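You operate a simulated robot arm through the tools that you are given. There is no shell and no other tool.

Carry out the task below with a simulated robot arm. There is one attempt and no reset: what you move stays moved.

## Task
Thread the wire through the open rollers into the guide, shut them, set the pull and weave one picket.
Fine: the pull reads 130 N, or up to 20 N more.

Only the result counts: the job must be done as asked and must still hold three seconds after the hand-in. Knocking over, shifting, dropping, spilling or breaking anything else fails it.

## Robot
A 7-joint arm with a two-finger parallel gripper, fixed in place. Base frame: the origin is at the foot of the arm, x ahead of it, y to its left, z up. Readings come in m, rad, newtons and seconds.
With the tool pointing down near the work surface it reaches from about 0.42 to 0.9 m from the base axis. Its first joint turns from -2.496 to 2.496 rad. Payload 3 kg.
Tool frame: the origin (TCP) lies between the finger pads and is the grasp point; the fingertips stand 0.03 m ahead of it; z points along the fingers, y is the line along which they close. The gripper opens to 0.094 m. The fingers are 0.028 m wide and 0.01 m thick; the gripper's body (0.05 by 0.096 m) begins 0.055 m behind the TCP.
Orientation is told as [roll, pitch, yaw] about the base's x, y, z axes, in that order, counted from this pose: with the fingers straight down and closing along the base's y, the tool's x points along the base's -x, its y along +y and its z along -z.

## Interface
- The arm moves only by the tool jog_arm. Its arguments are lists of equal length, an entry for each row: "travel": the shift along the tool's x, y, z in mm, a list of three; "dr": the turn, a rotation vector about the tool's x, y, z in rad, a list of three. In form: {"travel": [[x, y, z], ...], "dr": [[wx, wy, wz], ...]}. A call has 1 to 20 rows; each row is the pose to reach, as a shift and turn from the pose commanded when the call began, along the tool's axes at that moment. "gripper" is the opening in per cent of the stroke, from 0 (shut) to 100 (fully open), set as the call begins (left out, the last holds). Each row takes 0.2 s and may step no farther than 0.05 m and 0.15 rad from the row before; otherwise, or with a gripper value out of range, the whole call is refused. Where a pose cannot be reached the arm comes as near as it can. A force on the tool above 90 N (or 10 N above the force at the start of the call, whichever is more), or a blocked arm, ends the call early, and 0.2 s more pass. The fingers move at their own pace (about 0.072 m/s each) and stop on an object; they squeeze with about 40 N. The grip force told is the motor's: it shows also when the fingers shut on nothing. Time passes only in rows, and 0.2 s behind the last, so rows that repeat a pose let the fingers close. The reply holds the time, the measured pose of the TCP, the force on the tool along the base axes, the opening and the grip force, in the units named above and with some noise, with the torque about the TCP (base axes, N m) and any sound that the robot's microphone picked up, and new pictures: "show" is both (left out), scene, wrist or none.
- Cameras (640 x 400 px; columns grow to the right, rows downward): "scene" is fixed at [0.4033, -0.5104, 1.5108]; the picture's right is [0.92, -0.39, 0.00], its down [-0.23, -0.56, -0.80] and it looks along [0.31, 0.74, -0.60] (base axes); focal length 318 px, centre (320, 200). "wrist" rides on the gripper at [0.076, 0.014, -0.103] in the tool frame; the picture's right is [-0.18, 0.98, 0.00], its down [-0.75, -0.14, -0.64] and it looks along [-0.63, -0.12, 0.77] (tool axes); focal length 243 px, centre (320, 200). There is no depth. A picture from a camera that has moved, and an enlarged one, comes with that camera's place and axes in the base frame and with its lens. The place of the scene camera against the robot may be out by one fixed shift of up to 0.018 m in any direction.
- zoom(camera, box): a new picture of the part [left, top, right, bottom] of that camera's present view, enlarged. No time passes.
- close_job(): hands the job in; it is judged then, once.

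Places have to be worked out from the pictures, the camera data and where the tool is seen. Open the gripper and draw the arm clear of the work before you hand the job in, unless the task says otherwise.

The tools are called after "Request:" as a command line: name --argument value ..., lists and objects as JSON in quotes. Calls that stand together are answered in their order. jog_arm: Moves the arm, as the interface text tells. Its arguments: {"type":"object","properties":{"travel":{"type":"array"},"dr":{"type":"array"},"gripper":{"type":"number"},"show":{"type":"string","enum":["both","scene","wrist","none"]}},"required":["travel","dr"]} The other tools are called the same way: zoom (camera, box) takes an enlarged picture of a part of a camera's view; close_job () hands the job in.

At the start:

```text
t: 0.0
ee_pos: [0.3127, 0.4177, 1.2618]
orientation: [0.001, 0.0, 0.0]
force: [-0.6, 0.4, -0.6]
wrist_torque: [0.01, -0.03, 0.02]
width: 0.0939
finger_force: 0.0
```

scene: 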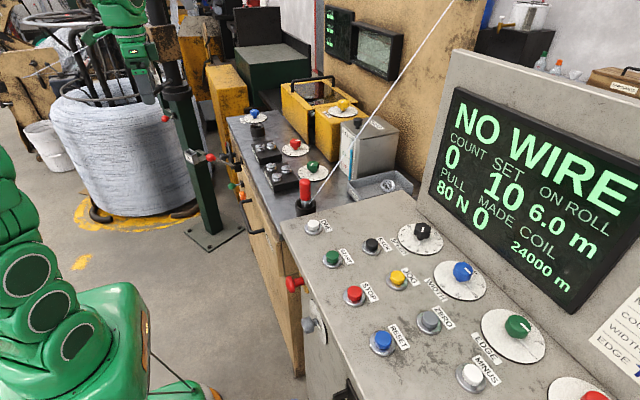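
wrist: 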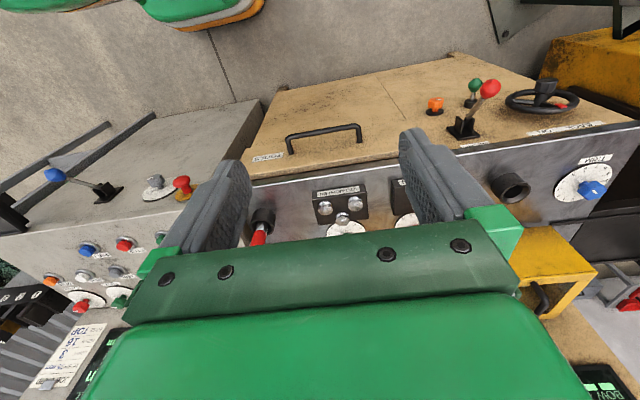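

The pictures show a wire machine with many controls; the display reads "NO WIRE, pull 80 N". I'll enlarge parts of both views to read labels before moving.

Request:
zoom --camera "scene" --box '[220, 60, 420, 220]'

Request:
zoom --camera "scene" --box '[280, 180, 540, 400]'

Request:
zoom --camera "scene" --box '[420, 40, 640, 400]'

Request:
zoom --camera "scene" --box '[0, 0, 260, 240]'

Request:
zoom --camera "wrist" --box '[230, 50, 640, 250]'

Request:
zoom --camera "wrist" --box '[0, 130, 240, 400]'

```text
2.50 times, centred on (320, 140) of scene
camera zoom: at [0.4033, -0.5104, 1.5108], right [0.92, -0.39, 0.0], down [-0.23, -0.56, -0.8], along [0.31, 0.74, -0.6], focal length 796 px, centre (320, 350)
```

zoom: 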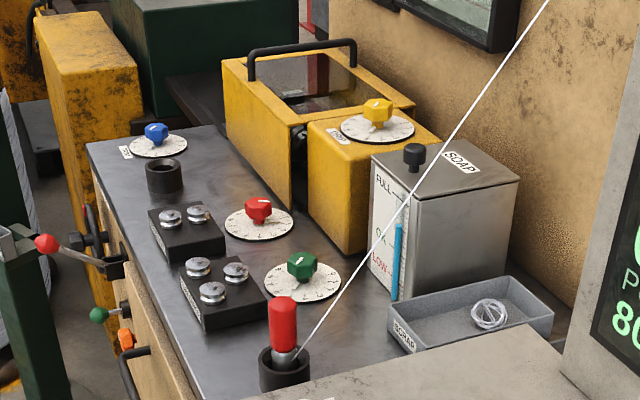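

```text
1.82 times, centred on (410, 290) of scene
camera zoom: at [0.4033, -0.5104, 1.5108], right [0.92, -0.39, 0.0], down [-0.23, -0.56, -0.8], along [0.31, 0.74, -0.6], focal length 579 px, centre (156, 36)
```

zoom: 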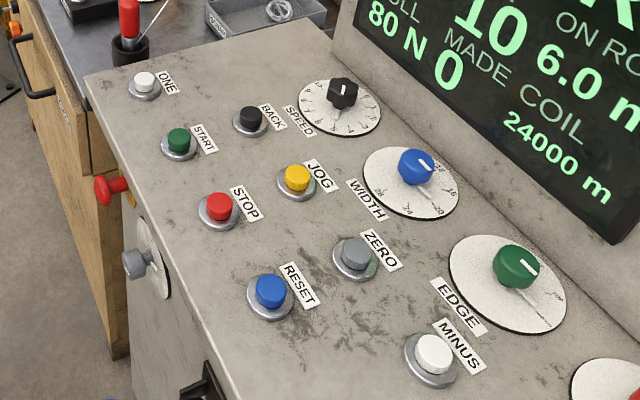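

```text
1.11 times, centred on (530, 220) of scene
camera zoom: at [0.4033, -0.5104, 1.5108], right [0.92, -0.39, 0.0], down [-0.23, -0.56, -0.8], along [0.31, 0.74, -0.6], focal length 354 px, centre (87, 178)
```

zoom: 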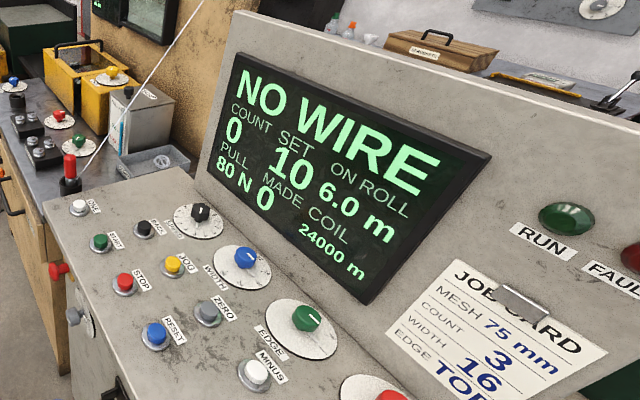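

```text
1.67 times, centred on (130, 120) of scene
camera zoom: at [0.4033, -0.5104, 1.5108], right [0.92, -0.39, 0.0], down [-0.23, -0.56, -0.8], along [0.31, 0.74, -0.6], focal length 531 px, centre (637, 333)
```

zoom: 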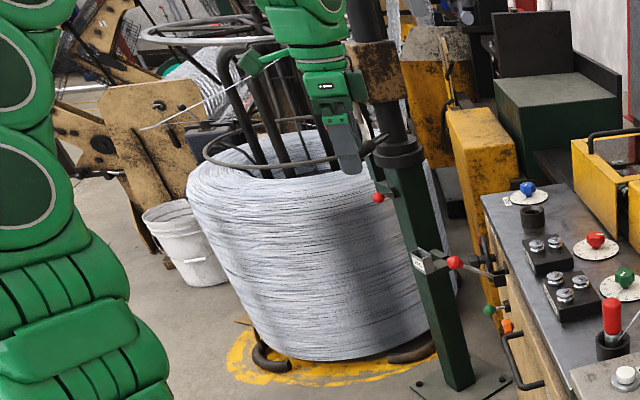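

```text
1.56 times, centred on (435, 150) of wrist
camera zoom: at [0.2355, 0.4326, 1.3649], right [0.18, 0.98, 0.0], down [0.75, -0.14, 0.64], along [0.63, -0.12, -0.77], focal length 379 px, centre (140, 278)
```

zoom: 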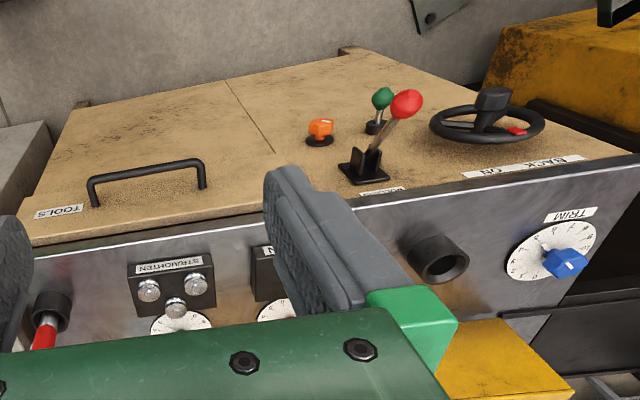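

```text
1.48 times, centred on (120, 265) of wrist
camera zoom: at [0.2355, 0.4326, 1.3649], right [0.18, 0.98, 0.0], down [0.75, -0.14, 0.64], along [0.63, -0.12, -0.77], focal length 359 px, centre (616, 104)
```

zoom: 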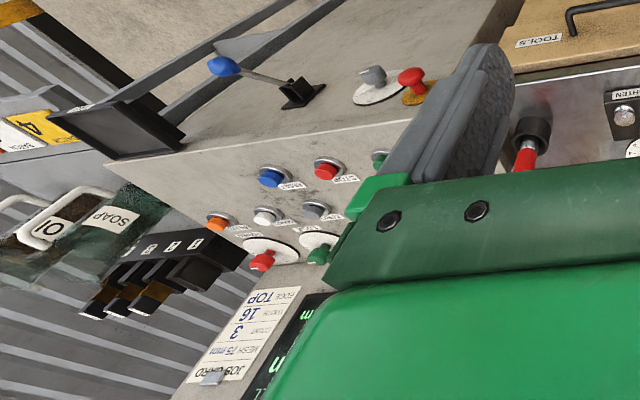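

I need finer detail on the bench top, front controls and post; zooming narrower.

Request:
zoom --camera "scene" --box '[225, 100, 325, 162]'

Request:
zoom --camera "scene" --box '[240, 140, 340, 222]'

Request:
zoom --camera "scene" --box '[140, 90, 260, 220]'

Request:
zoom --camera "scene" --box '[280, 60, 420, 160]'

Request:
zoom --camera "wrist" --box '[400, 60, 640, 220]'

Request:
zoom --camera "wrist" --box '[230, 130, 430, 260]'

Request:
zoom --camera "scene" --box '[320, 0, 460, 90]'

Request:
zoom --camera "scene" --box '[0, 0, 160, 120]'

```text
6.40 times, centred on (275, 131) of scene
camera zoom: at [0.4033, -0.5104, 1.5108], right [0.92, -0.39, 0.0], down [-0.23, -0.56, -0.8], along [0.31, 0.74, -0.6], focal length 2038 px, centre (608, 642)
```

zoom: 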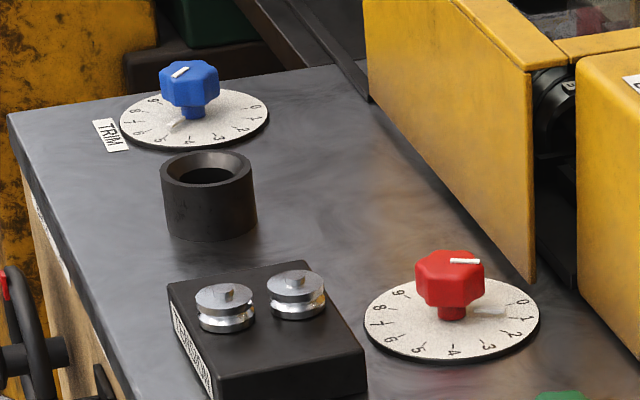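

```text
4.88 times, centred on (290, 181) of scene
camera zoom: at [0.4033, -0.5104, 1.5108], right [0.92, -0.39, 0.0], down [-0.23, -0.56, -0.8], along [0.31, 0.74, -0.6], focal length 1553 px, centre (466, 293)
```

zoom: 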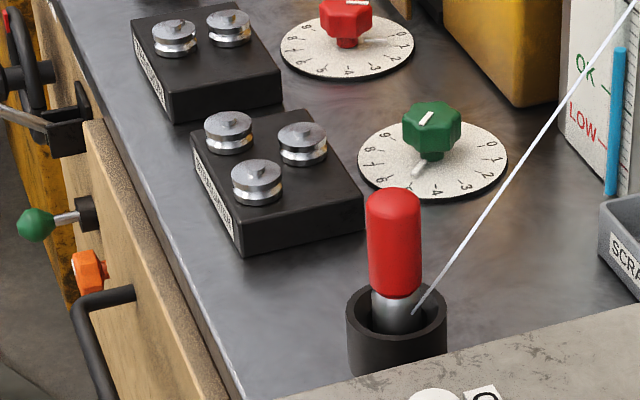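

```text
3.08 times, centred on (200, 155) of scene
camera zoom: at [0.4033, -0.5104, 1.5108], right [0.92, -0.39, 0.0], down [-0.23, -0.56, -0.8], along [0.31, 0.74, -0.6], focal length 980 px, centre (689, 338)
```

zoom: 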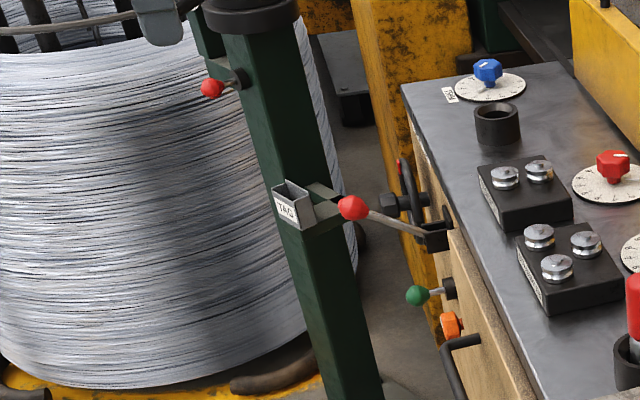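

```text
4.00 times, centred on (350, 110) of scene
camera zoom: at [0.4033, -0.5104, 1.5108], right [0.92, -0.39, 0.0], down [-0.23, -0.56, -0.8], along [0.31, 0.74, -0.6], focal length 1274 px, centre (200, 560)
```

zoom: 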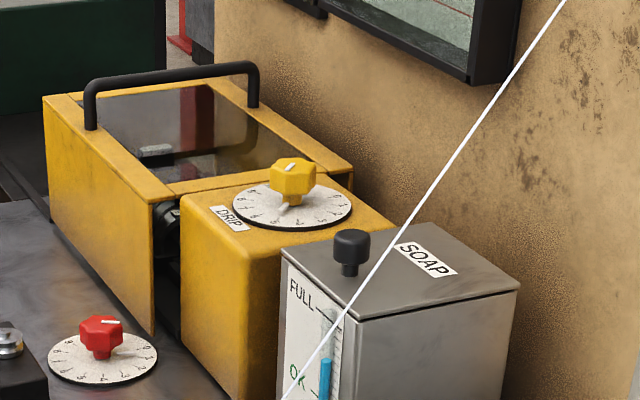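

```text
2.50 times, centred on (520, 140) of wrist
camera zoom: at [0.2355, 0.4326, 1.3649], right [0.18, 0.98, 0.0], down [0.75, -0.14, 0.64], along [0.63, -0.12, -0.77], focal length 606 px, centre (-180, 350)
```

zoom: 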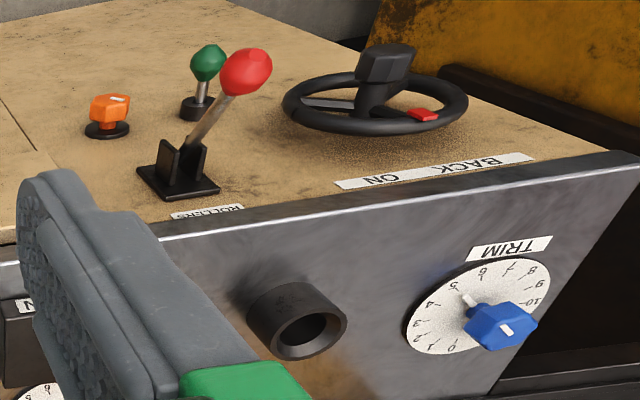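

```text
3.08 times, centred on (330, 195) of wrist
camera zoom: at [0.2355, 0.4326, 1.3649], right [0.18, 0.98, 0.0], down [0.75, -0.14, 0.64], along [0.63, -0.12, -0.77], focal length 746 px, centre (289, 215)
```

zoom: 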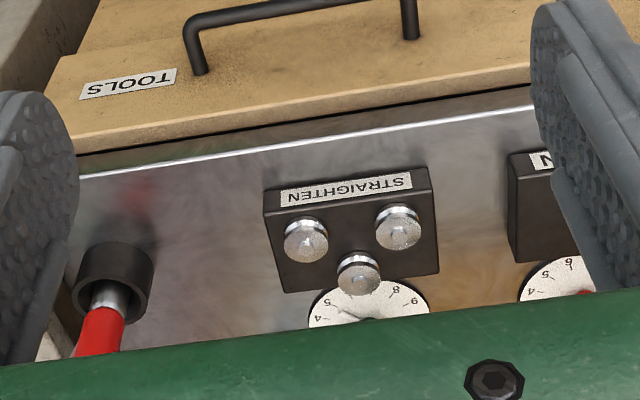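

```text
4.44 times, centred on (390, 45) of scene
camera zoom: at [0.4033, -0.5104, 1.5108], right [0.92, -0.39, 0.0], down [-0.23, -0.56, -0.8], along [0.31, 0.74, -0.6], focal length 1415 px, centre (9, 889)
```

zoom: 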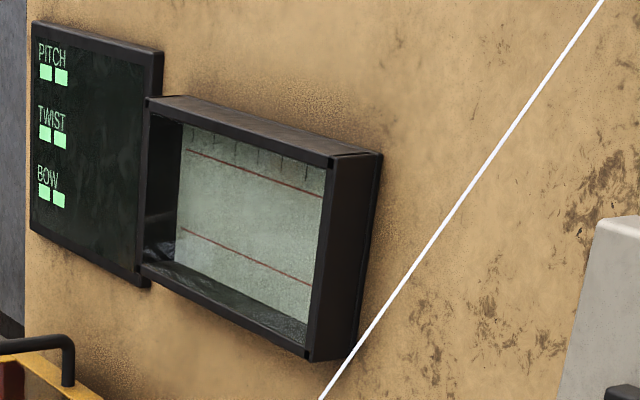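

```text
3.33 times, centred on (80, 60) of scene
camera zoom: at [0.4033, -0.5104, 1.5108], right [0.92, -0.39, 0.0], down [-0.23, -0.56, -0.8], along [0.31, 0.74, -0.6], focal length 1061 px, centre (1120, 667)
```

zoom: 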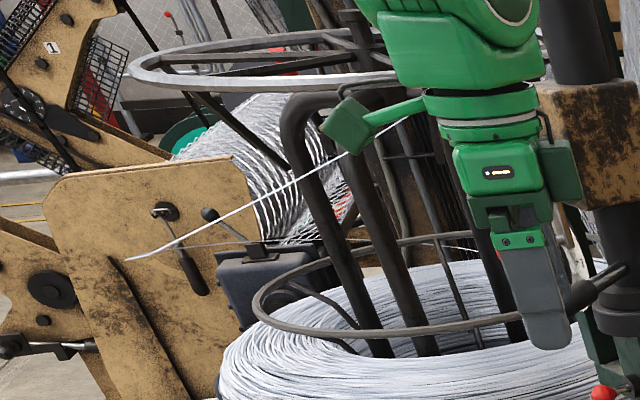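

The bench runs along +y: cup with the red-handled wire end at about (0.65, 0.20), a STRAIGHTEN roller block at about (0.65, 0.41), a second block at about (0.65, 0.61), and a second cup at about (0.66, 0.81). I'll shift the wrist camera along +y and slightly back to see the labels better.

Request:
jog_arm --travel '[[15, 40, -5], [30, 80, -10], [45, 120, -15], [60, 160, -20], [60, 200, -20]]' --dr '[[0, 0, 0], [0, 0, 0], [0, 0, 0], [0, 0, 0], [0, 0, 0]]'

```text
t: 1.2
ee_pos: [0.2511, 0.5994, 1.2758]
orientation: [-0.001, 0.0, -0.001]
force: [0.3, -0.3, 0.1]
wrist_torque: [-0.03, 0.01, 0.04]
width: 0.094
finger_force: 0.0
out of reach, approached as far as the arm can: row 5
camera wrist: at [0.1749, 0.6141, 1.3778], right [0.18, 0.98, 0.0], down [0.75, -0.14, 0.64], along [0.63, -0.12, -0.77], focal length 243 px, centre (320, 200)
```

scene: 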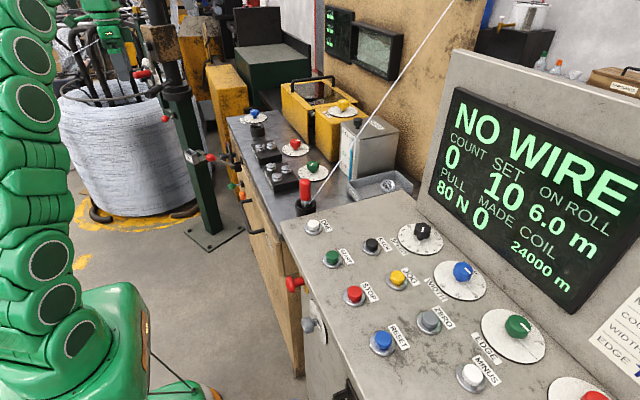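
wrist: 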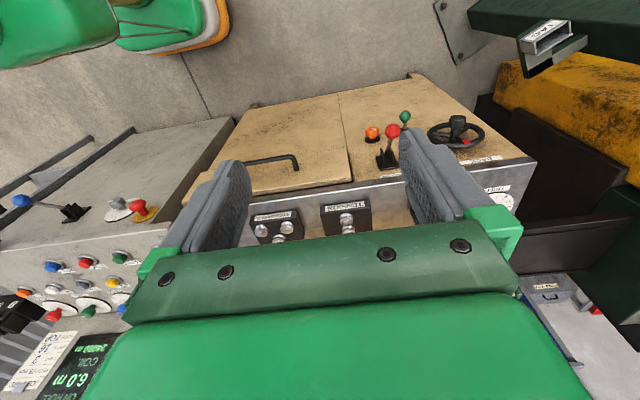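

The bench blocks are now in view between the fingers; zooming for their labels.

Request:
zoom --camera "wrist" --box '[235, 180, 405, 260]'

Request:
zoom --camera "wrist" --box '[340, 90, 520, 210]'

Request:
zoom --camera "wrist" --box '[0, 180, 240, 400]'

Request:
zoom --camera "wrist" --box '[430, 0, 640, 150]'

```text
3.76 times, centred on (320, 220) of wrist
camera zoom: at [0.1749, 0.6141, 1.3778], right [0.18, 0.98, 0.0], down [0.75, -0.14, 0.64], along [0.63, -0.12, -0.77], focal length 913 px, centre (320, 125)
```

zoom: 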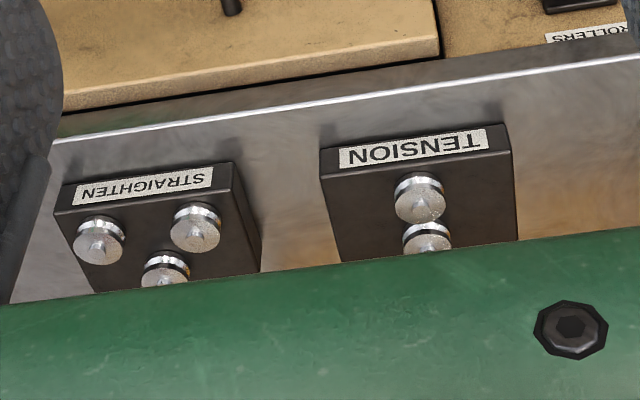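

```text
3.33 times, centred on (430, 150) of wrist
camera zoom: at [0.1749, 0.6141, 1.3778], right [0.18, 0.98, 0.0], down [0.75, -0.14, 0.64], along [0.63, -0.12, -0.77], focal length 809 px, centre (-47, 367)
```

zoom: 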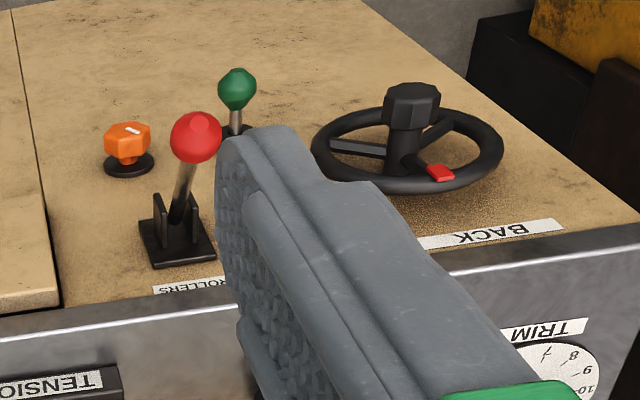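

```text
1.82 times, centred on (120, 290) of wrist
camera zoom: at [0.1749, 0.6141, 1.3778], right [0.18, 0.98, 0.0], down [0.75, -0.14, 0.64], along [0.63, -0.12, -0.77], focal length 441 px, centre (684, 36)
```

zoom: 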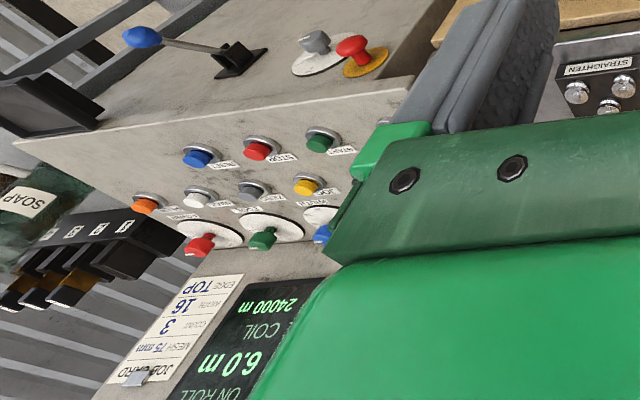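

```text
2.67 times, centred on (535, 75) of wrist
camera zoom: at [0.1749, 0.6141, 1.3778], right [0.18, 0.98, 0.0], down [0.75, -0.14, 0.64], along [0.63, -0.12, -0.77], focal length 647 px, centre (-253, 533)
```

zoom: 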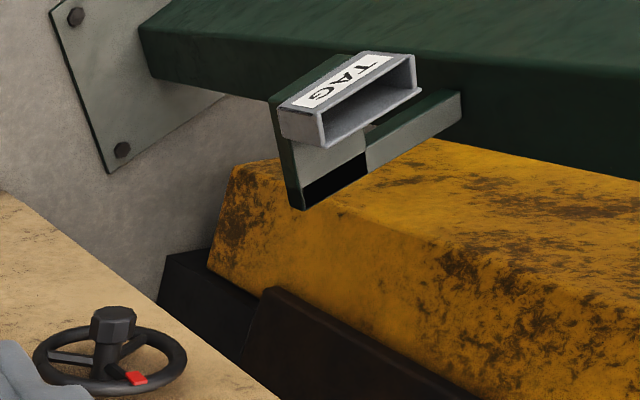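

Block 1 is STRAIGHTEN, block 2 is TENSION (front and back roller with a gap), and the red-ball lever on the front is ROLLERS. Next I move the camera forward over the bench to see the dials' labels.

Request:
jog_arm --travel '[[-40, -30, 14], [-80, -60, 28], [-120, -90, 42], [-160, -120, 56], [-200, -150, 70]]' --dr '[[0, 0, 0], [0, 0, 0], [0, 0, 0], [0, 0, 0], [0, 0, 0]]'

```text
refused: row 1 steps farther than a row can; nothing moved
```

The step was slightly over the limit; I'll use smaller steps.

Request:
jog_arm --travel '[[-33, -25, 12], [-66, -50, 24], [-100, -75, 35], [-133, -100, 47], [-166, -125, 59], [-200, -150, 70]]' --dr '[[0, 0, 0], [0, 0, 0], [0, 0, 0], [0, 0, 0], [0, 0, 0], [0, 0, 0]]'

```text
t: 2.6
ee_pos: [0.4527, 0.4479, 1.2041]
orientation: [0.0, 0.001, 0.0]
force: [-0.8, 0.3, -0.1]
wrist_torque: [0.0, 0.0, 0.03]
width: 0.0941
finger_force: 0.1
camera wrist: at [0.3762, 0.4619, 1.307], right [0.18, 0.98, 0.0], down [0.75, -0.14, 0.64], along [0.63, -0.12, -0.77], focal length 243 px, centre (320, 200)
```

scene: 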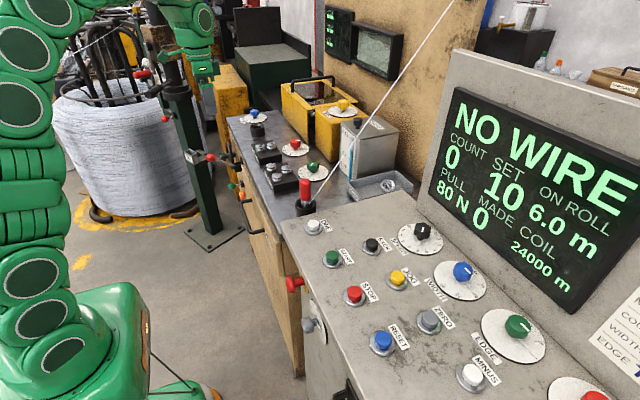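
wrist: 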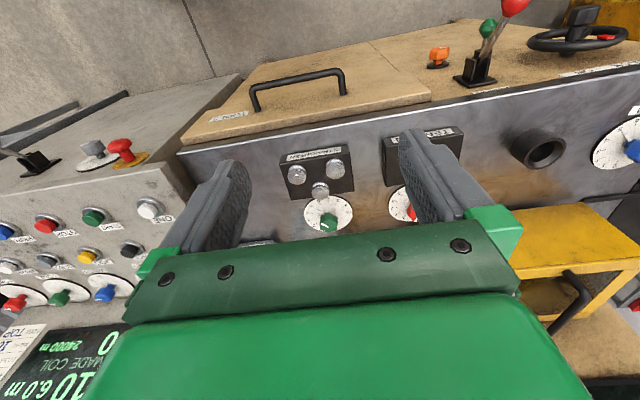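

Zooming on the dials, the cup and the console from here.

Request:
zoom --camera "wrist" --box '[260, 130, 440, 250]'

Request:
zoom --camera "wrist" --box '[480, 80, 640, 200]'

Request:
zoom --camera "wrist" --box '[400, 0, 640, 110]'

Request:
zoom --camera "scene" --box '[280, 130, 340, 190]'

Request:
zoom --camera "wrist" --box '[0, 80, 200, 320]'

```text
3.33 times, centred on (350, 190) of wrist
camera zoom: at [0.3762, 0.4619, 1.307], right [0.18, 0.98, 0.0], down [0.75, -0.14, 0.64], along [0.63, -0.12, -0.77], focal length 809 px, centre (220, 233)
```

zoom: 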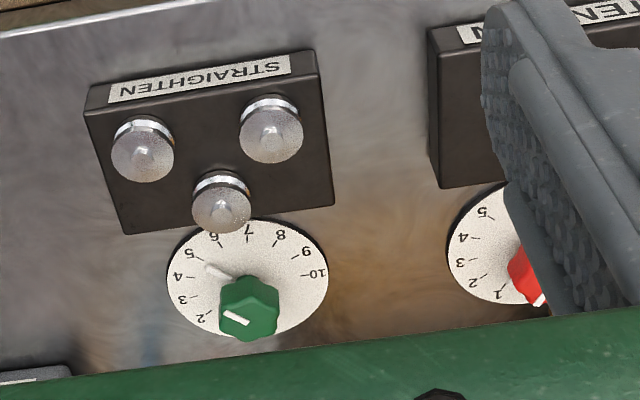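

```text
3.33 times, centred on (560, 140) of wrist
camera zoom: at [0.3762, 0.4619, 1.307], right [0.18, 0.98, 0.0], down [0.75, -0.14, 0.64], along [0.63, -0.12, -0.77], focal length 809 px, centre (-480, 400)
```

zoom: 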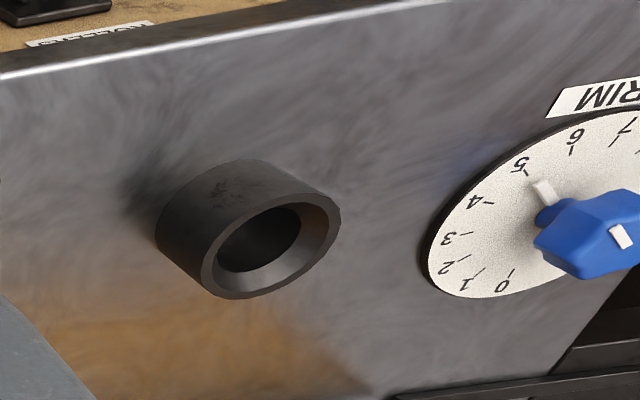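

```text
2.67 times, centred on (520, 55) of wrist
camera zoom: at [0.3762, 0.4619, 1.307], right [0.18, 0.98, 0.0], down [0.75, -0.14, 0.64], along [0.63, -0.12, -0.77], focal length 647 px, centre (-213, 587)
```

zoom: 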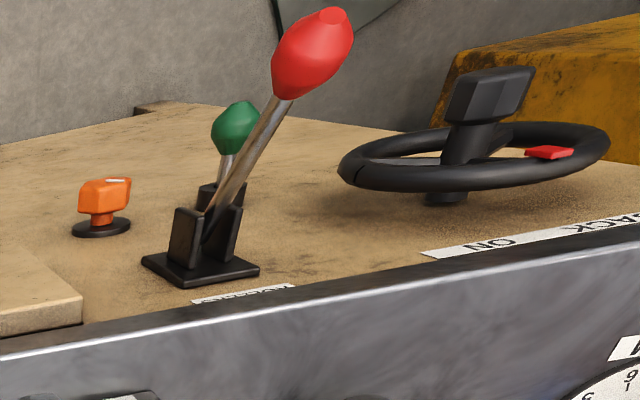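

```text
6.67 times, centred on (310, 160) of scene
camera zoom: at [0.4033, -0.5104, 1.5108], right [0.92, -0.39, 0.0], down [-0.23, -0.56, -0.8], along [0.31, 0.74, -0.6], focal length 2122 px, centre (387, 467)
```

zoom: 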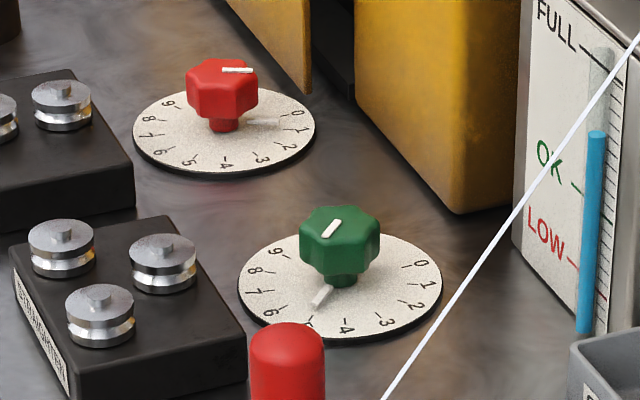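

```text
1.67 times, centred on (100, 200) of wrist
camera zoom: at [0.3762, 0.4619, 1.307], right [0.18, 0.98, 0.0], down [0.75, -0.14, 0.64], along [0.63, -0.12, -0.77], focal length 404 px, centre (687, 200)
```

zoom: 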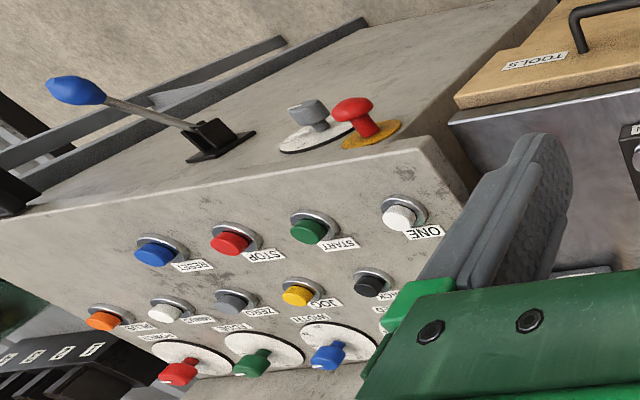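

The red TENSION dial points near 0.5 and the green STRAIGHTEN at 5; the guide cup with a chamfered mouth is at about (0.66, 0.81). I'll pitch the tool up to look at where the overhead wire comes from.

Request:
jog_arm --travel '[[0, 0, 0], [0, 0, 0], [0, 0, 0], [0, 0, 0], [0, 0, 0], [0, 0, 0], [0, 0, 0], [0, 0, 0]]' --dr '[[0, -0.15, 0], [0, -0.3, 0], [0, -0.45, 0], [0, -0.6, 0], [0, -0.75, 0], [0, -0.9, 0], [0, -1.05, 0], [0, -1.2, 0]]'

```text
t: 4.2
ee_pos: [0.479, 0.4561, 1.1456]
orientation: [0.232, -0.629, -0.23]
force: [0.3, 0.1, 0.8]
wrist_torque: [0.02, -0.01, -0.04]
width: 0.0937
finger_force: 0.0
stopped in row 7: the arm was blocked; the commanded pose is now the measured one
camera wrist: at [0.3565, 0.4735, 1.1845], right [0.23, 0.93, 0.29], down [0.19, -0.34, 0.92], along [0.95, -0.16, -0.25], focal length 243 px, centre (320, 200)
```

scene: 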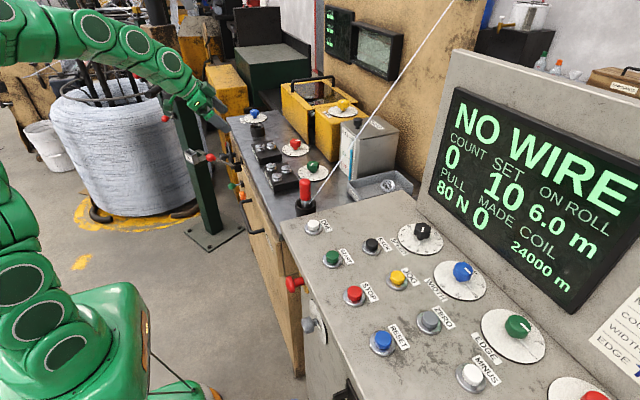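
wrist: 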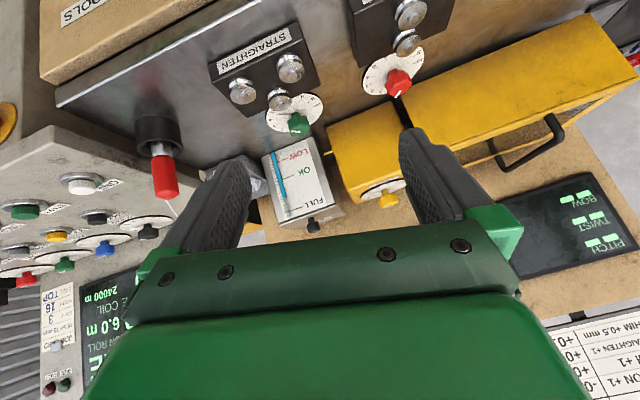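

The view now shows the wire running from the red-handled end, plus a chart on the wall. Zooming on those.

Request:
zoom --camera "wrist" --box '[500, 280, 640, 400]'

Request:
zoom --camera "wrist" --box '[100, 90, 260, 230]'

Request:
zoom --camera "wrist" --box '[200, 0, 450, 140]'

Request:
zoom --camera "wrist" --box '[0, 100, 200, 400]'

Request:
zoom --camera "scene" --box '[290, 165, 340, 220]'

```text
3.33 times, centred on (570, 340) of wrist
camera zoom: at [0.3565, 0.4735, 1.1845], right [0.23, 0.93, 0.29], down [0.19, -0.34, 0.92], along [0.95, -0.16, -0.25], focal length 809 px, centre (-513, -267)
```

zoom: 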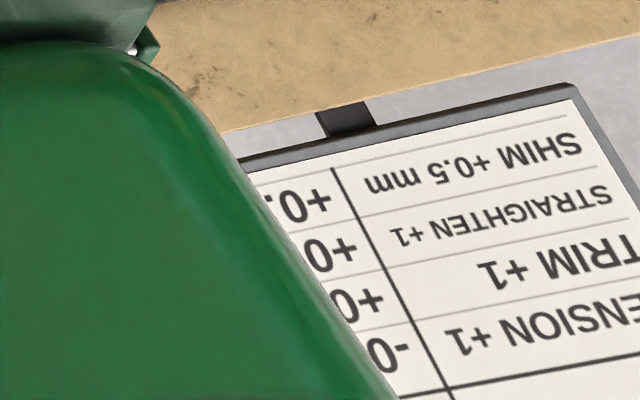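

```text
2.86 times, centred on (180, 160) of wrist
camera zoom: at [0.3565, 0.4735, 1.1845], right [0.23, 0.93, 0.29], down [0.19, -0.34, 0.92], along [0.95, -0.16, -0.25], focal length 693 px, centre (720, 314)
```

zoom: 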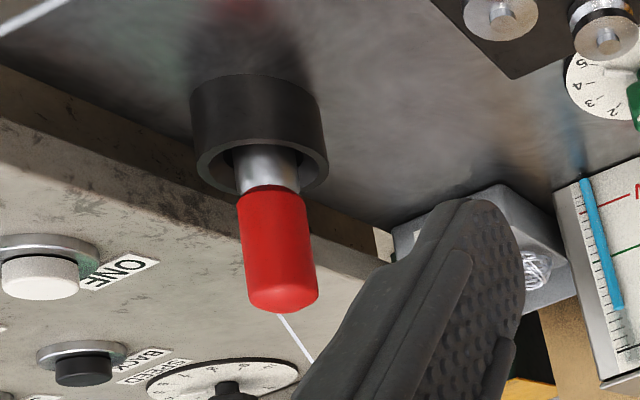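

```text
2.56 times, centred on (325, 70) of wrist
camera zoom: at [0.3565, 0.4735, 1.1845], right [0.23, 0.93, 0.29], down [0.19, -0.34, 0.92], along [0.95, -0.16, -0.25], focal length 621 px, centre (307, 533)
```

zoom: 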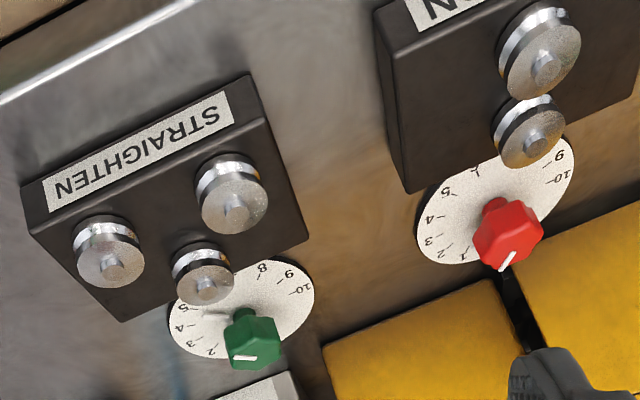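

```text
1.33 times, centred on (100, 250) of wrist
camera zoom: at [0.3565, 0.4735, 1.1845], right [0.23, 0.93, 0.29], down [0.19, -0.34, 0.92], along [0.95, -0.16, -0.25], focal length 324 px, centre (613, 133)
```

zoom: 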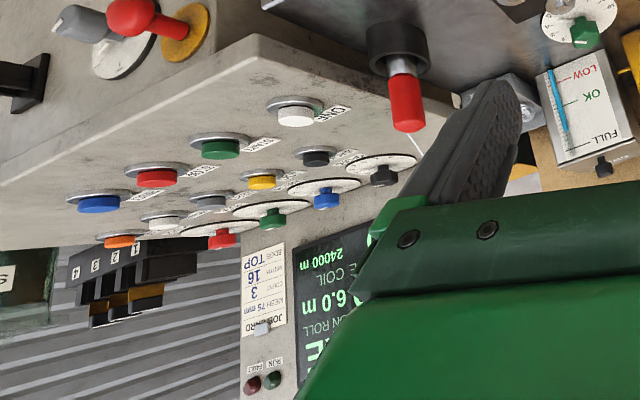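

```text
7.27 times, centred on (315, 192) of scene
camera zoom: at [0.4033, -0.5104, 1.5108], right [0.92, -0.39, 0.0], down [-0.23, -0.56, -0.8], along [0.31, 0.74, -0.6], focal length 2315 px, centre (356, 254)
```

zoom: 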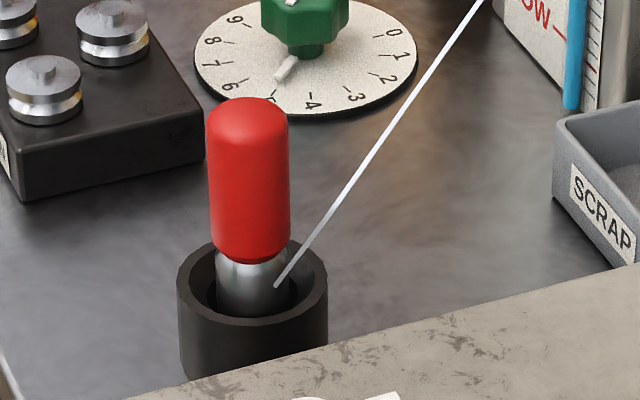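

The wire end is an upright red handle with a metal shank in the cup, wire leaving from the shank. The tool was blocked mid-pitch, so I'll return to straight down, then probe how far I can reach toward the guide.

Request:
jog_arm --travel '[[0, 0, 0], [0, 0, 0], [0, 0, 0], [0, 0, 0], [0, 0, 0]]' --dr '[[0.03, 0.13, -0.03], [0.06, 0.26, -0.06], [0.09, 0.39, -0.09], [0.12, 0.52, -0.12], [0.151, 0.649, -0.149]]' --show "none"

```text
t: 5.4
ee_pos: [0.4784, 0.4553, 1.1477]
orientation: [-0.001, -0.002, 0.005]
force: [0.1, 0.0, 0.2]
wrist_torque: [0.03, 0.0, 0.01]
width: 0.0941
finger_force: 0.1
```

Orientation is restored. Now probing reach toward the guide at a safe height.

Request:
jog_arm --travel '[[-20, 42, 14], [-40, 84, 28], [-60, 126, 42], [-80, 168, 56], [-100, 210, 70], [-120, 252, 85], [-140, 295, 100]]' --dr '[[0, 0, 0], [0, 0, 0], [0, 0, 0], [0, 0, 0], [0, 0, 0], [0, 0, 0], [0, 0, 0]]'

```text
t: 7.0
ee_pos: [0.5423, 0.6419, 1.0749]
orientation: [0.001, -0.002, 0.001]
force: [0.1, -0.3, 0.2]
wrist_torque: [0.03, -0.02, 0.03]
width: 0.0937
finger_force: 0.0
out of reach, approached as far as the arm can: row 5, 6, 7
camera wrist: at [0.4643, 0.6563, 1.1771], right [0.18, 0.98, 0.0], down [0.75, -0.14, 0.64], along [0.63, -0.12, -0.77], focal length 243 px, centre (320, 200)
```

scene: 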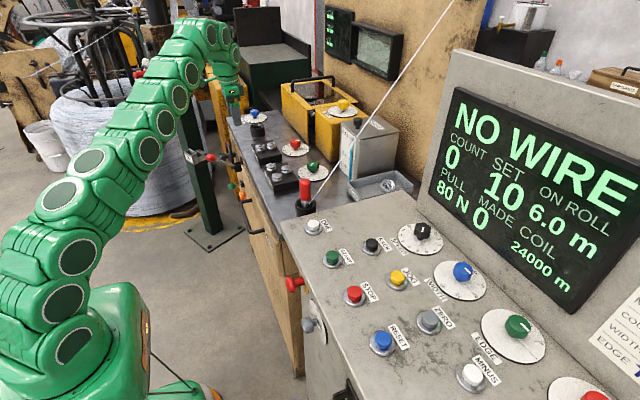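
wrist: 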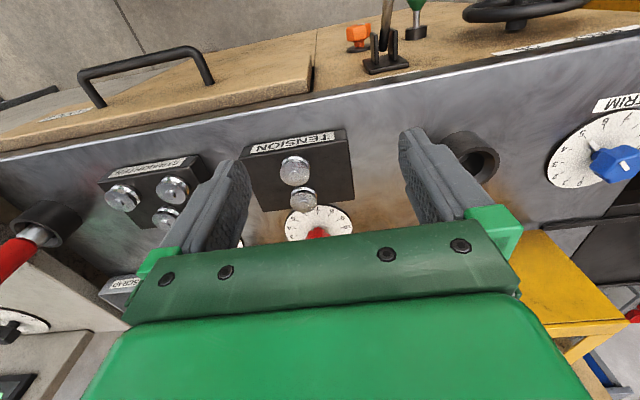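

With the tool straight down the arm runs out at r≈0.84 (z 1.07), so the guide (r≈1.05) will need an outward tilt. Zooming on rollers, guide and lever from this view.

Request:
zoom --camera "wrist" --box '[240, 115, 400, 245]'

Request:
zoom --camera "wrist" --box '[340, 0, 640, 130]'

Request:
zoom --camera "wrist" --box '[420, 90, 640, 220]'

Request:
zoom --camera "wrist" --box '[0, 140, 220, 300]'

```text
3.08 times, centred on (320, 180) of wrist
camera zoom: at [0.4643, 0.6563, 1.1771], right [0.18, 0.98, 0.0], down [0.75, -0.14, 0.64], along [0.63, -0.12, -0.77], focal length 746 px, centre (320, 262)
```

zoom: 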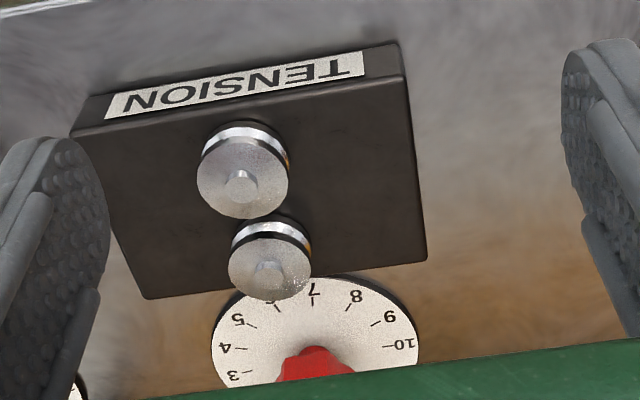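

```text
2.13 times, centred on (490, 65) of wrist
camera zoom: at [0.4643, 0.6563, 1.1771], right [0.18, 0.98, 0.0], down [0.75, -0.14, 0.64], along [0.63, -0.12, -0.77], focal length 518 px, centre (-43, 488)
```

zoom: 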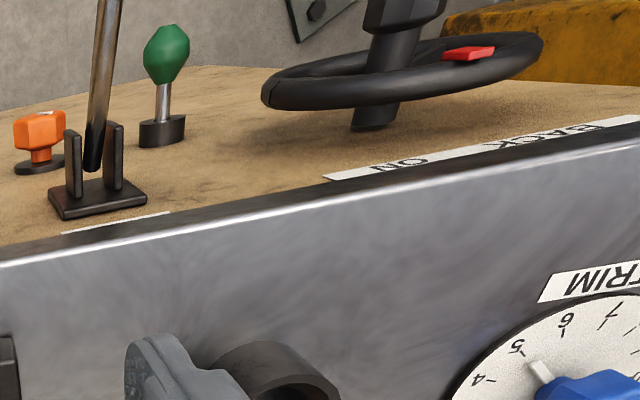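

```text
2.91 times, centred on (530, 155) of wrist
camera zoom: at [0.4643, 0.6563, 1.1771], right [0.18, 0.98, 0.0], down [0.75, -0.14, 0.64], along [0.63, -0.12, -0.77], focal length 706 px, centre (-291, 331)
```

zoom: 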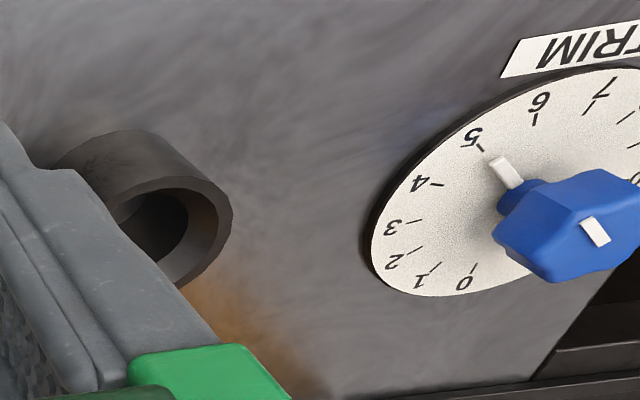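

```text
2.50 times, centred on (110, 220) of wrist
camera zoom: at [0.4643, 0.6563, 1.1771], right [0.18, 0.98, 0.0], down [0.75, -0.14, 0.64], along [0.63, -0.12, -0.77], focal length 606 px, centre (845, 150)
```

zoom: 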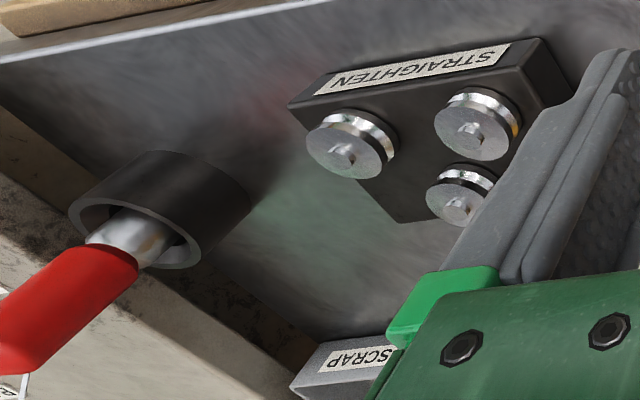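

The rollers sit about 44 mm apart in x with a ~9 mm gap at x≈0.645, so only the wire fits between them, and the guide is at about (0.656, 0.813, 0.92). I'll go back to hover near the red handle at cup 1 and test an outward-tilted approach there.

Request:
jog_arm --travel '[[0, -40, -20], [0, -85, -40], [0, -130, -50], [0, -175, -55], [0, -220, -55], [0, -265, -55], [0, -310, -55], [-5, -355, -55], [-10, -400, -55], [-10, -440, -55]]' --dr '[[0, 0, -0.03], [0, 0, -0.06], [0, 0, -0.09], [0, 0, -0.12], [0, 0, -0.15], [0, 0, -0.18], [0, 0, -0.21], [0, 0, -0.24], [0, 0, -0.27], [0, 0, -0.29]]'

```text
t: 9.2
ee_pos: [0.5572, 0.201, 1.13]
orientation: [0.001, 0.0, 0.292]
force: [0.5, 1.1, -0.8]
wrist_torque: [0.01, 0.01, 0.0]
width: 0.094
finger_force: 0.0
camera wrist: at [0.4786, 0.1932, 1.2321], right [-0.11, 0.99, 0.0], down [0.76, 0.08, 0.64], along [0.64, 0.07, -0.77], focal length 243 px, centre (320, 200)
```

scene: 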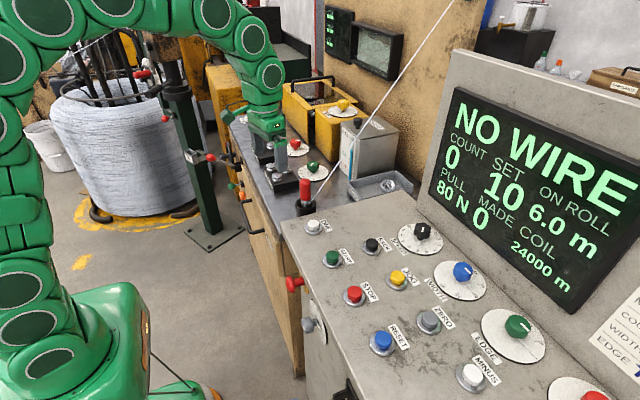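
wrist: 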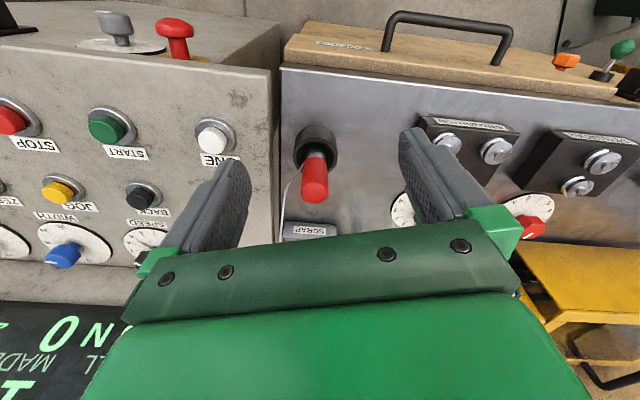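

Now the red handle and cup are clearly visible between the fingers. Zooming for its exact place.

Request:
zoom --camera "wrist" --box '[260, 110, 380, 250]'

Request:
zoom --camera "wrist" --box '[0, 0, 290, 260]'

Request:
zoom --camera "wrist" --box '[380, 90, 640, 260]'

```text
2.86 times, centred on (320, 180) of wrist
camera zoom: at [0.4786, 0.1932, 1.2321], right [-0.11, 0.99, 0.0], down [0.76, 0.08, 0.64], along [0.64, 0.07, -0.77], focal length 693 px, centre (320, 257)
```

zoom: 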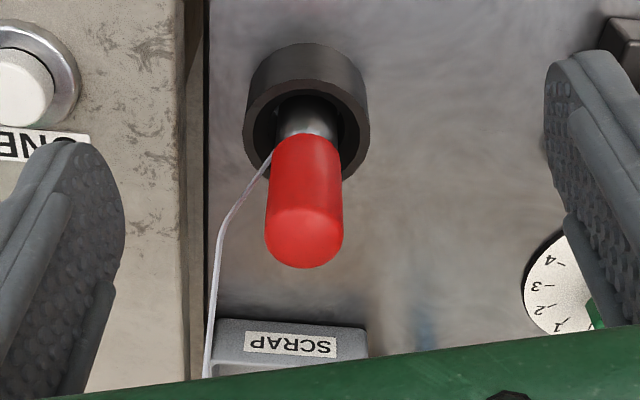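

```text
1.54 times, centred on (145, 130) of wrist
camera zoom: at [0.4786, 0.1932, 1.2321], right [-0.11, 0.99, 0.0], down [0.76, 0.08, 0.64], along [0.64, 0.07, -0.77], focal length 373 px, centre (589, 308)
```

zoom: 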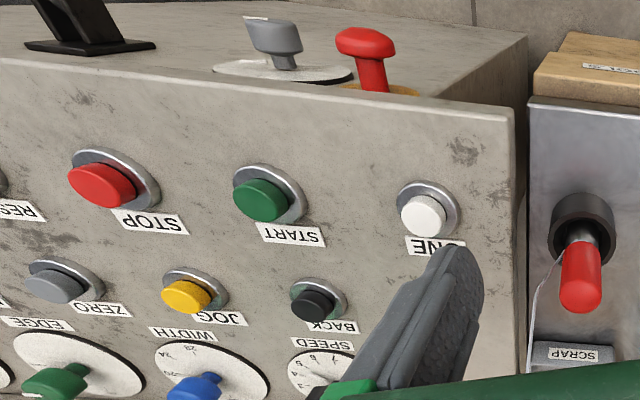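

```text
2.35 times, centred on (510, 175) of wrist
camera zoom: at [0.4786, 0.1932, 1.2321], right [-0.11, 0.99, 0.0], down [0.76, 0.08, 0.64], along [0.64, 0.07, -0.77], focal length 571 px, centre (-127, 259)
```

zoom: 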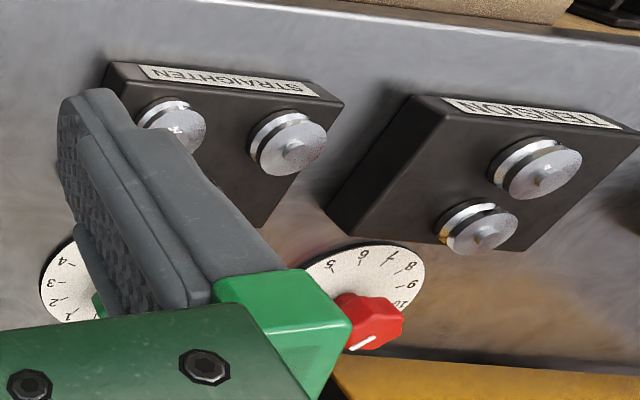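

The handle axis is at about (0.652, 0.205), red part roughly z 0.93–1.01. I now test an outward tilt about the tool's y here, well clear of everything.

Request:
jog_arm --travel '[[0, 0, 0], [0, 0, 0], [0, 0, 0], [0, 0, 0], [0, 0, 0], [0, 0, 0]]' --dr '[[0, -0.12, 0], [0, -0.24, 0], [0, -0.36, 0], [0, -0.48, 0], [0, -0.6, 0], [0, -0.7, 0]]'

```text
t: 10.6
ee_pos: [0.5568, 0.202, 1.1303]
orientation: [0.001, -0.706, 0.292]
force: [1.0, 0.1, -0.5]
wrist_torque: [-0.01, 0.02, 0.03]
width: 0.0937
finger_force: 0.0
camera wrist: at [0.4317, 0.1795, 1.159], right [-0.15, 0.98, 0.12], down [0.19, -0.09, 0.98], along [0.97, 0.17, -0.17], focal length 243 px, centre (320, 200)
```

scene: 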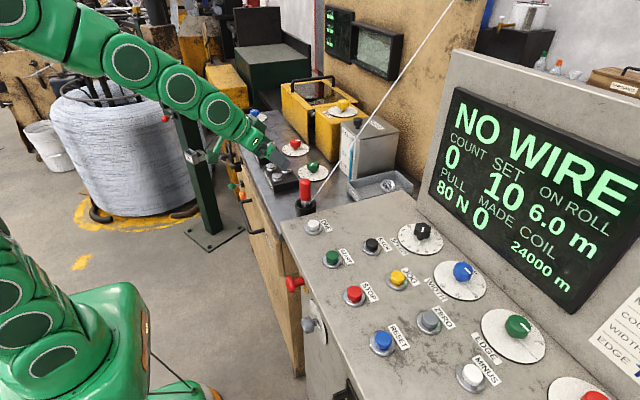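
wrist: 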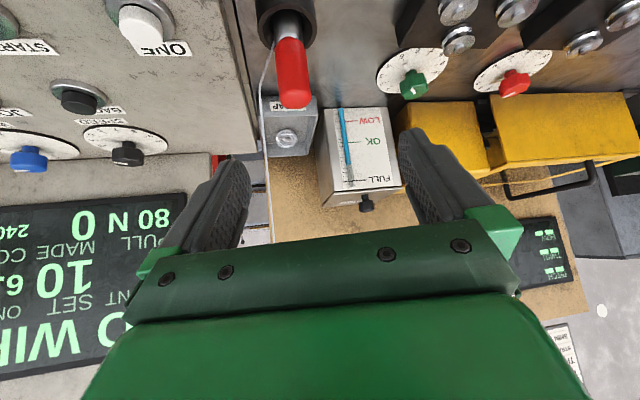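

The tilted approach works at this azimuth. Before picking anything up, I'll rehearse the tilted reach above the guide with the yaw following the azimuth.

Request:
jog_arm --travel '[[-11, 40, 16], [-23, 80, 33], [-34, 119, 49], [-46, 159, 65], [-57, 199, 81], [-69, 239, 98], [-80, 279, 114], [-91, 318, 130], [-103, 358, 147], [-114, 398, 163], [-126, 438, 179], [-137, 477, 195], [-149, 517, 212], [-160, 557, 228]]' --dr '[[-0.028, 0, -0.033], [-0.056, 0, -0.065], [-0.083, 0, -0.098], [-0.111, 0, -0.131], [-0.139, 0, -0.163], [-0.167, 0, -0.196], [-0.194, 0, -0.228], [-0.222, 0, -0.261], [-0.25, 0, -0.294], [-0.278, 0, -0.326], [-0.306, 0, -0.359], [-0.333, 0, -0.392], [-0.361, 0, -0.424], [-0.389, 0, -0.457]]'

```text
t: 13.6
ee_pos: [0.6466, 0.8056, 1.0694]
orientation: [-0.002, -0.713, 0.893]
force: [-9.7, 10.0, -0.9]
wrist_torque: [-0.48, -0.65, -0.7]
width: 0.0939
finger_force: 0.0
out of reach, approached as far as the arm can: row 14
camera wrist: at [0.5558, 0.717, 1.097], right [-0.68, 0.72, 0.12], down [0.2, 0.03, 0.98], along [0.71, 0.69, -0.17], focal length 243 px, centre (320, 200)
```

scene: 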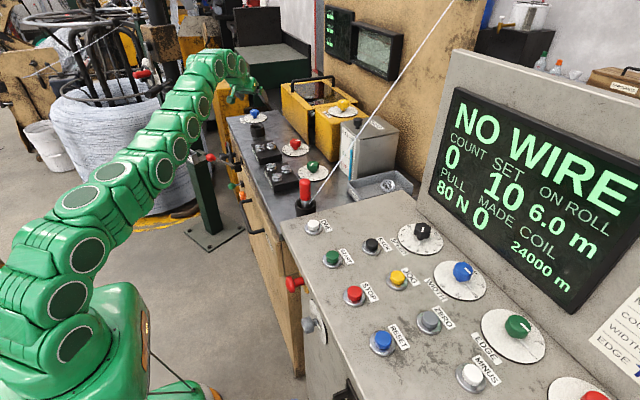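
wrist: 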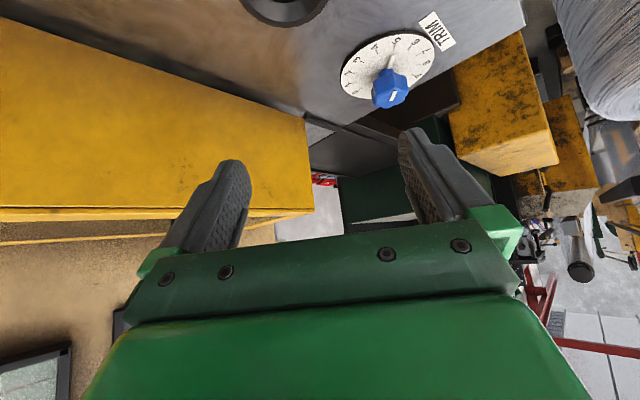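

A side force of ~14 N shows at the stretched pose; I'll hold still for a moment to see whether it is contact or just settling.

Request:
jog_arm --travel '[[0, 0, 0], [0, 0, 0], [0, 0, 0]]' --dr '[[0, 0, 0], [0, 0, 0], [0, 0, 0]]' --show "none"

```text
t: 14.4
ee_pos: [0.6483, 0.805, 1.0548]
orientation: [0.004, -0.703, 0.889]
force: [0.5, 0.1, -0.3]
wrist_torque: [-0.03, -0.03, 0.01]
width: 0.0939
finger_force: 0.1
```

The force was only settling; the tilted pose near the guide is reachable. I'll back off radially and untilt a bit to get a precise look at the guide.

Request:
jog_arm --travel '[[23, 0, -19], [46, 0, -39], [69, 0, -58], [92, 0, -78]]' --dr '[[0, 0.1, 0], [0, 0.2, 0], [0, 0.3, 0], [0, 0.4, 0]]'

```text
t: 15.4
ee_pos: [0.5731, 0.7101, 1.0563]
orientation: [-0.001, -0.303, 0.891]
force: [0.0, 0.1, 0.4]
wrist_torque: [0.02, 0.03, 0.02]
width: 0.0941
finger_force: 0.0
camera wrist: at [0.4963, 0.6382, 1.1317], right [-0.65, 0.75, 0.06], down [0.44, 0.32, 0.84], along [0.61, 0.57, -0.54], focal length 243 px, centre (320, 200)
```

scene: 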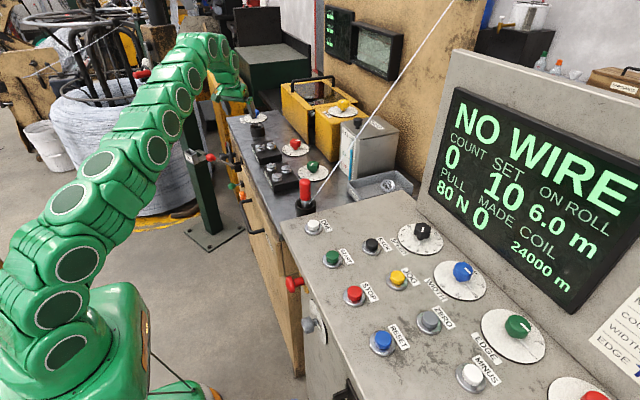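
wrist: 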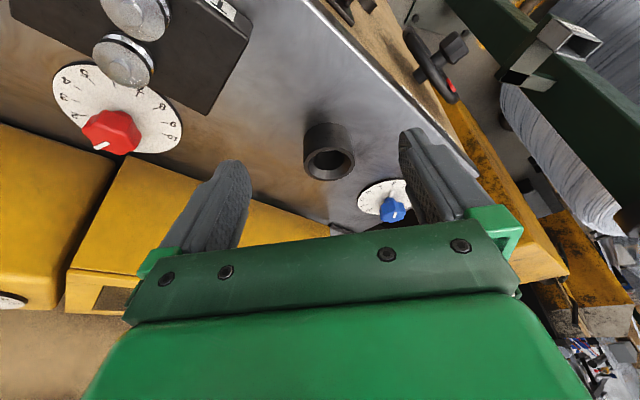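

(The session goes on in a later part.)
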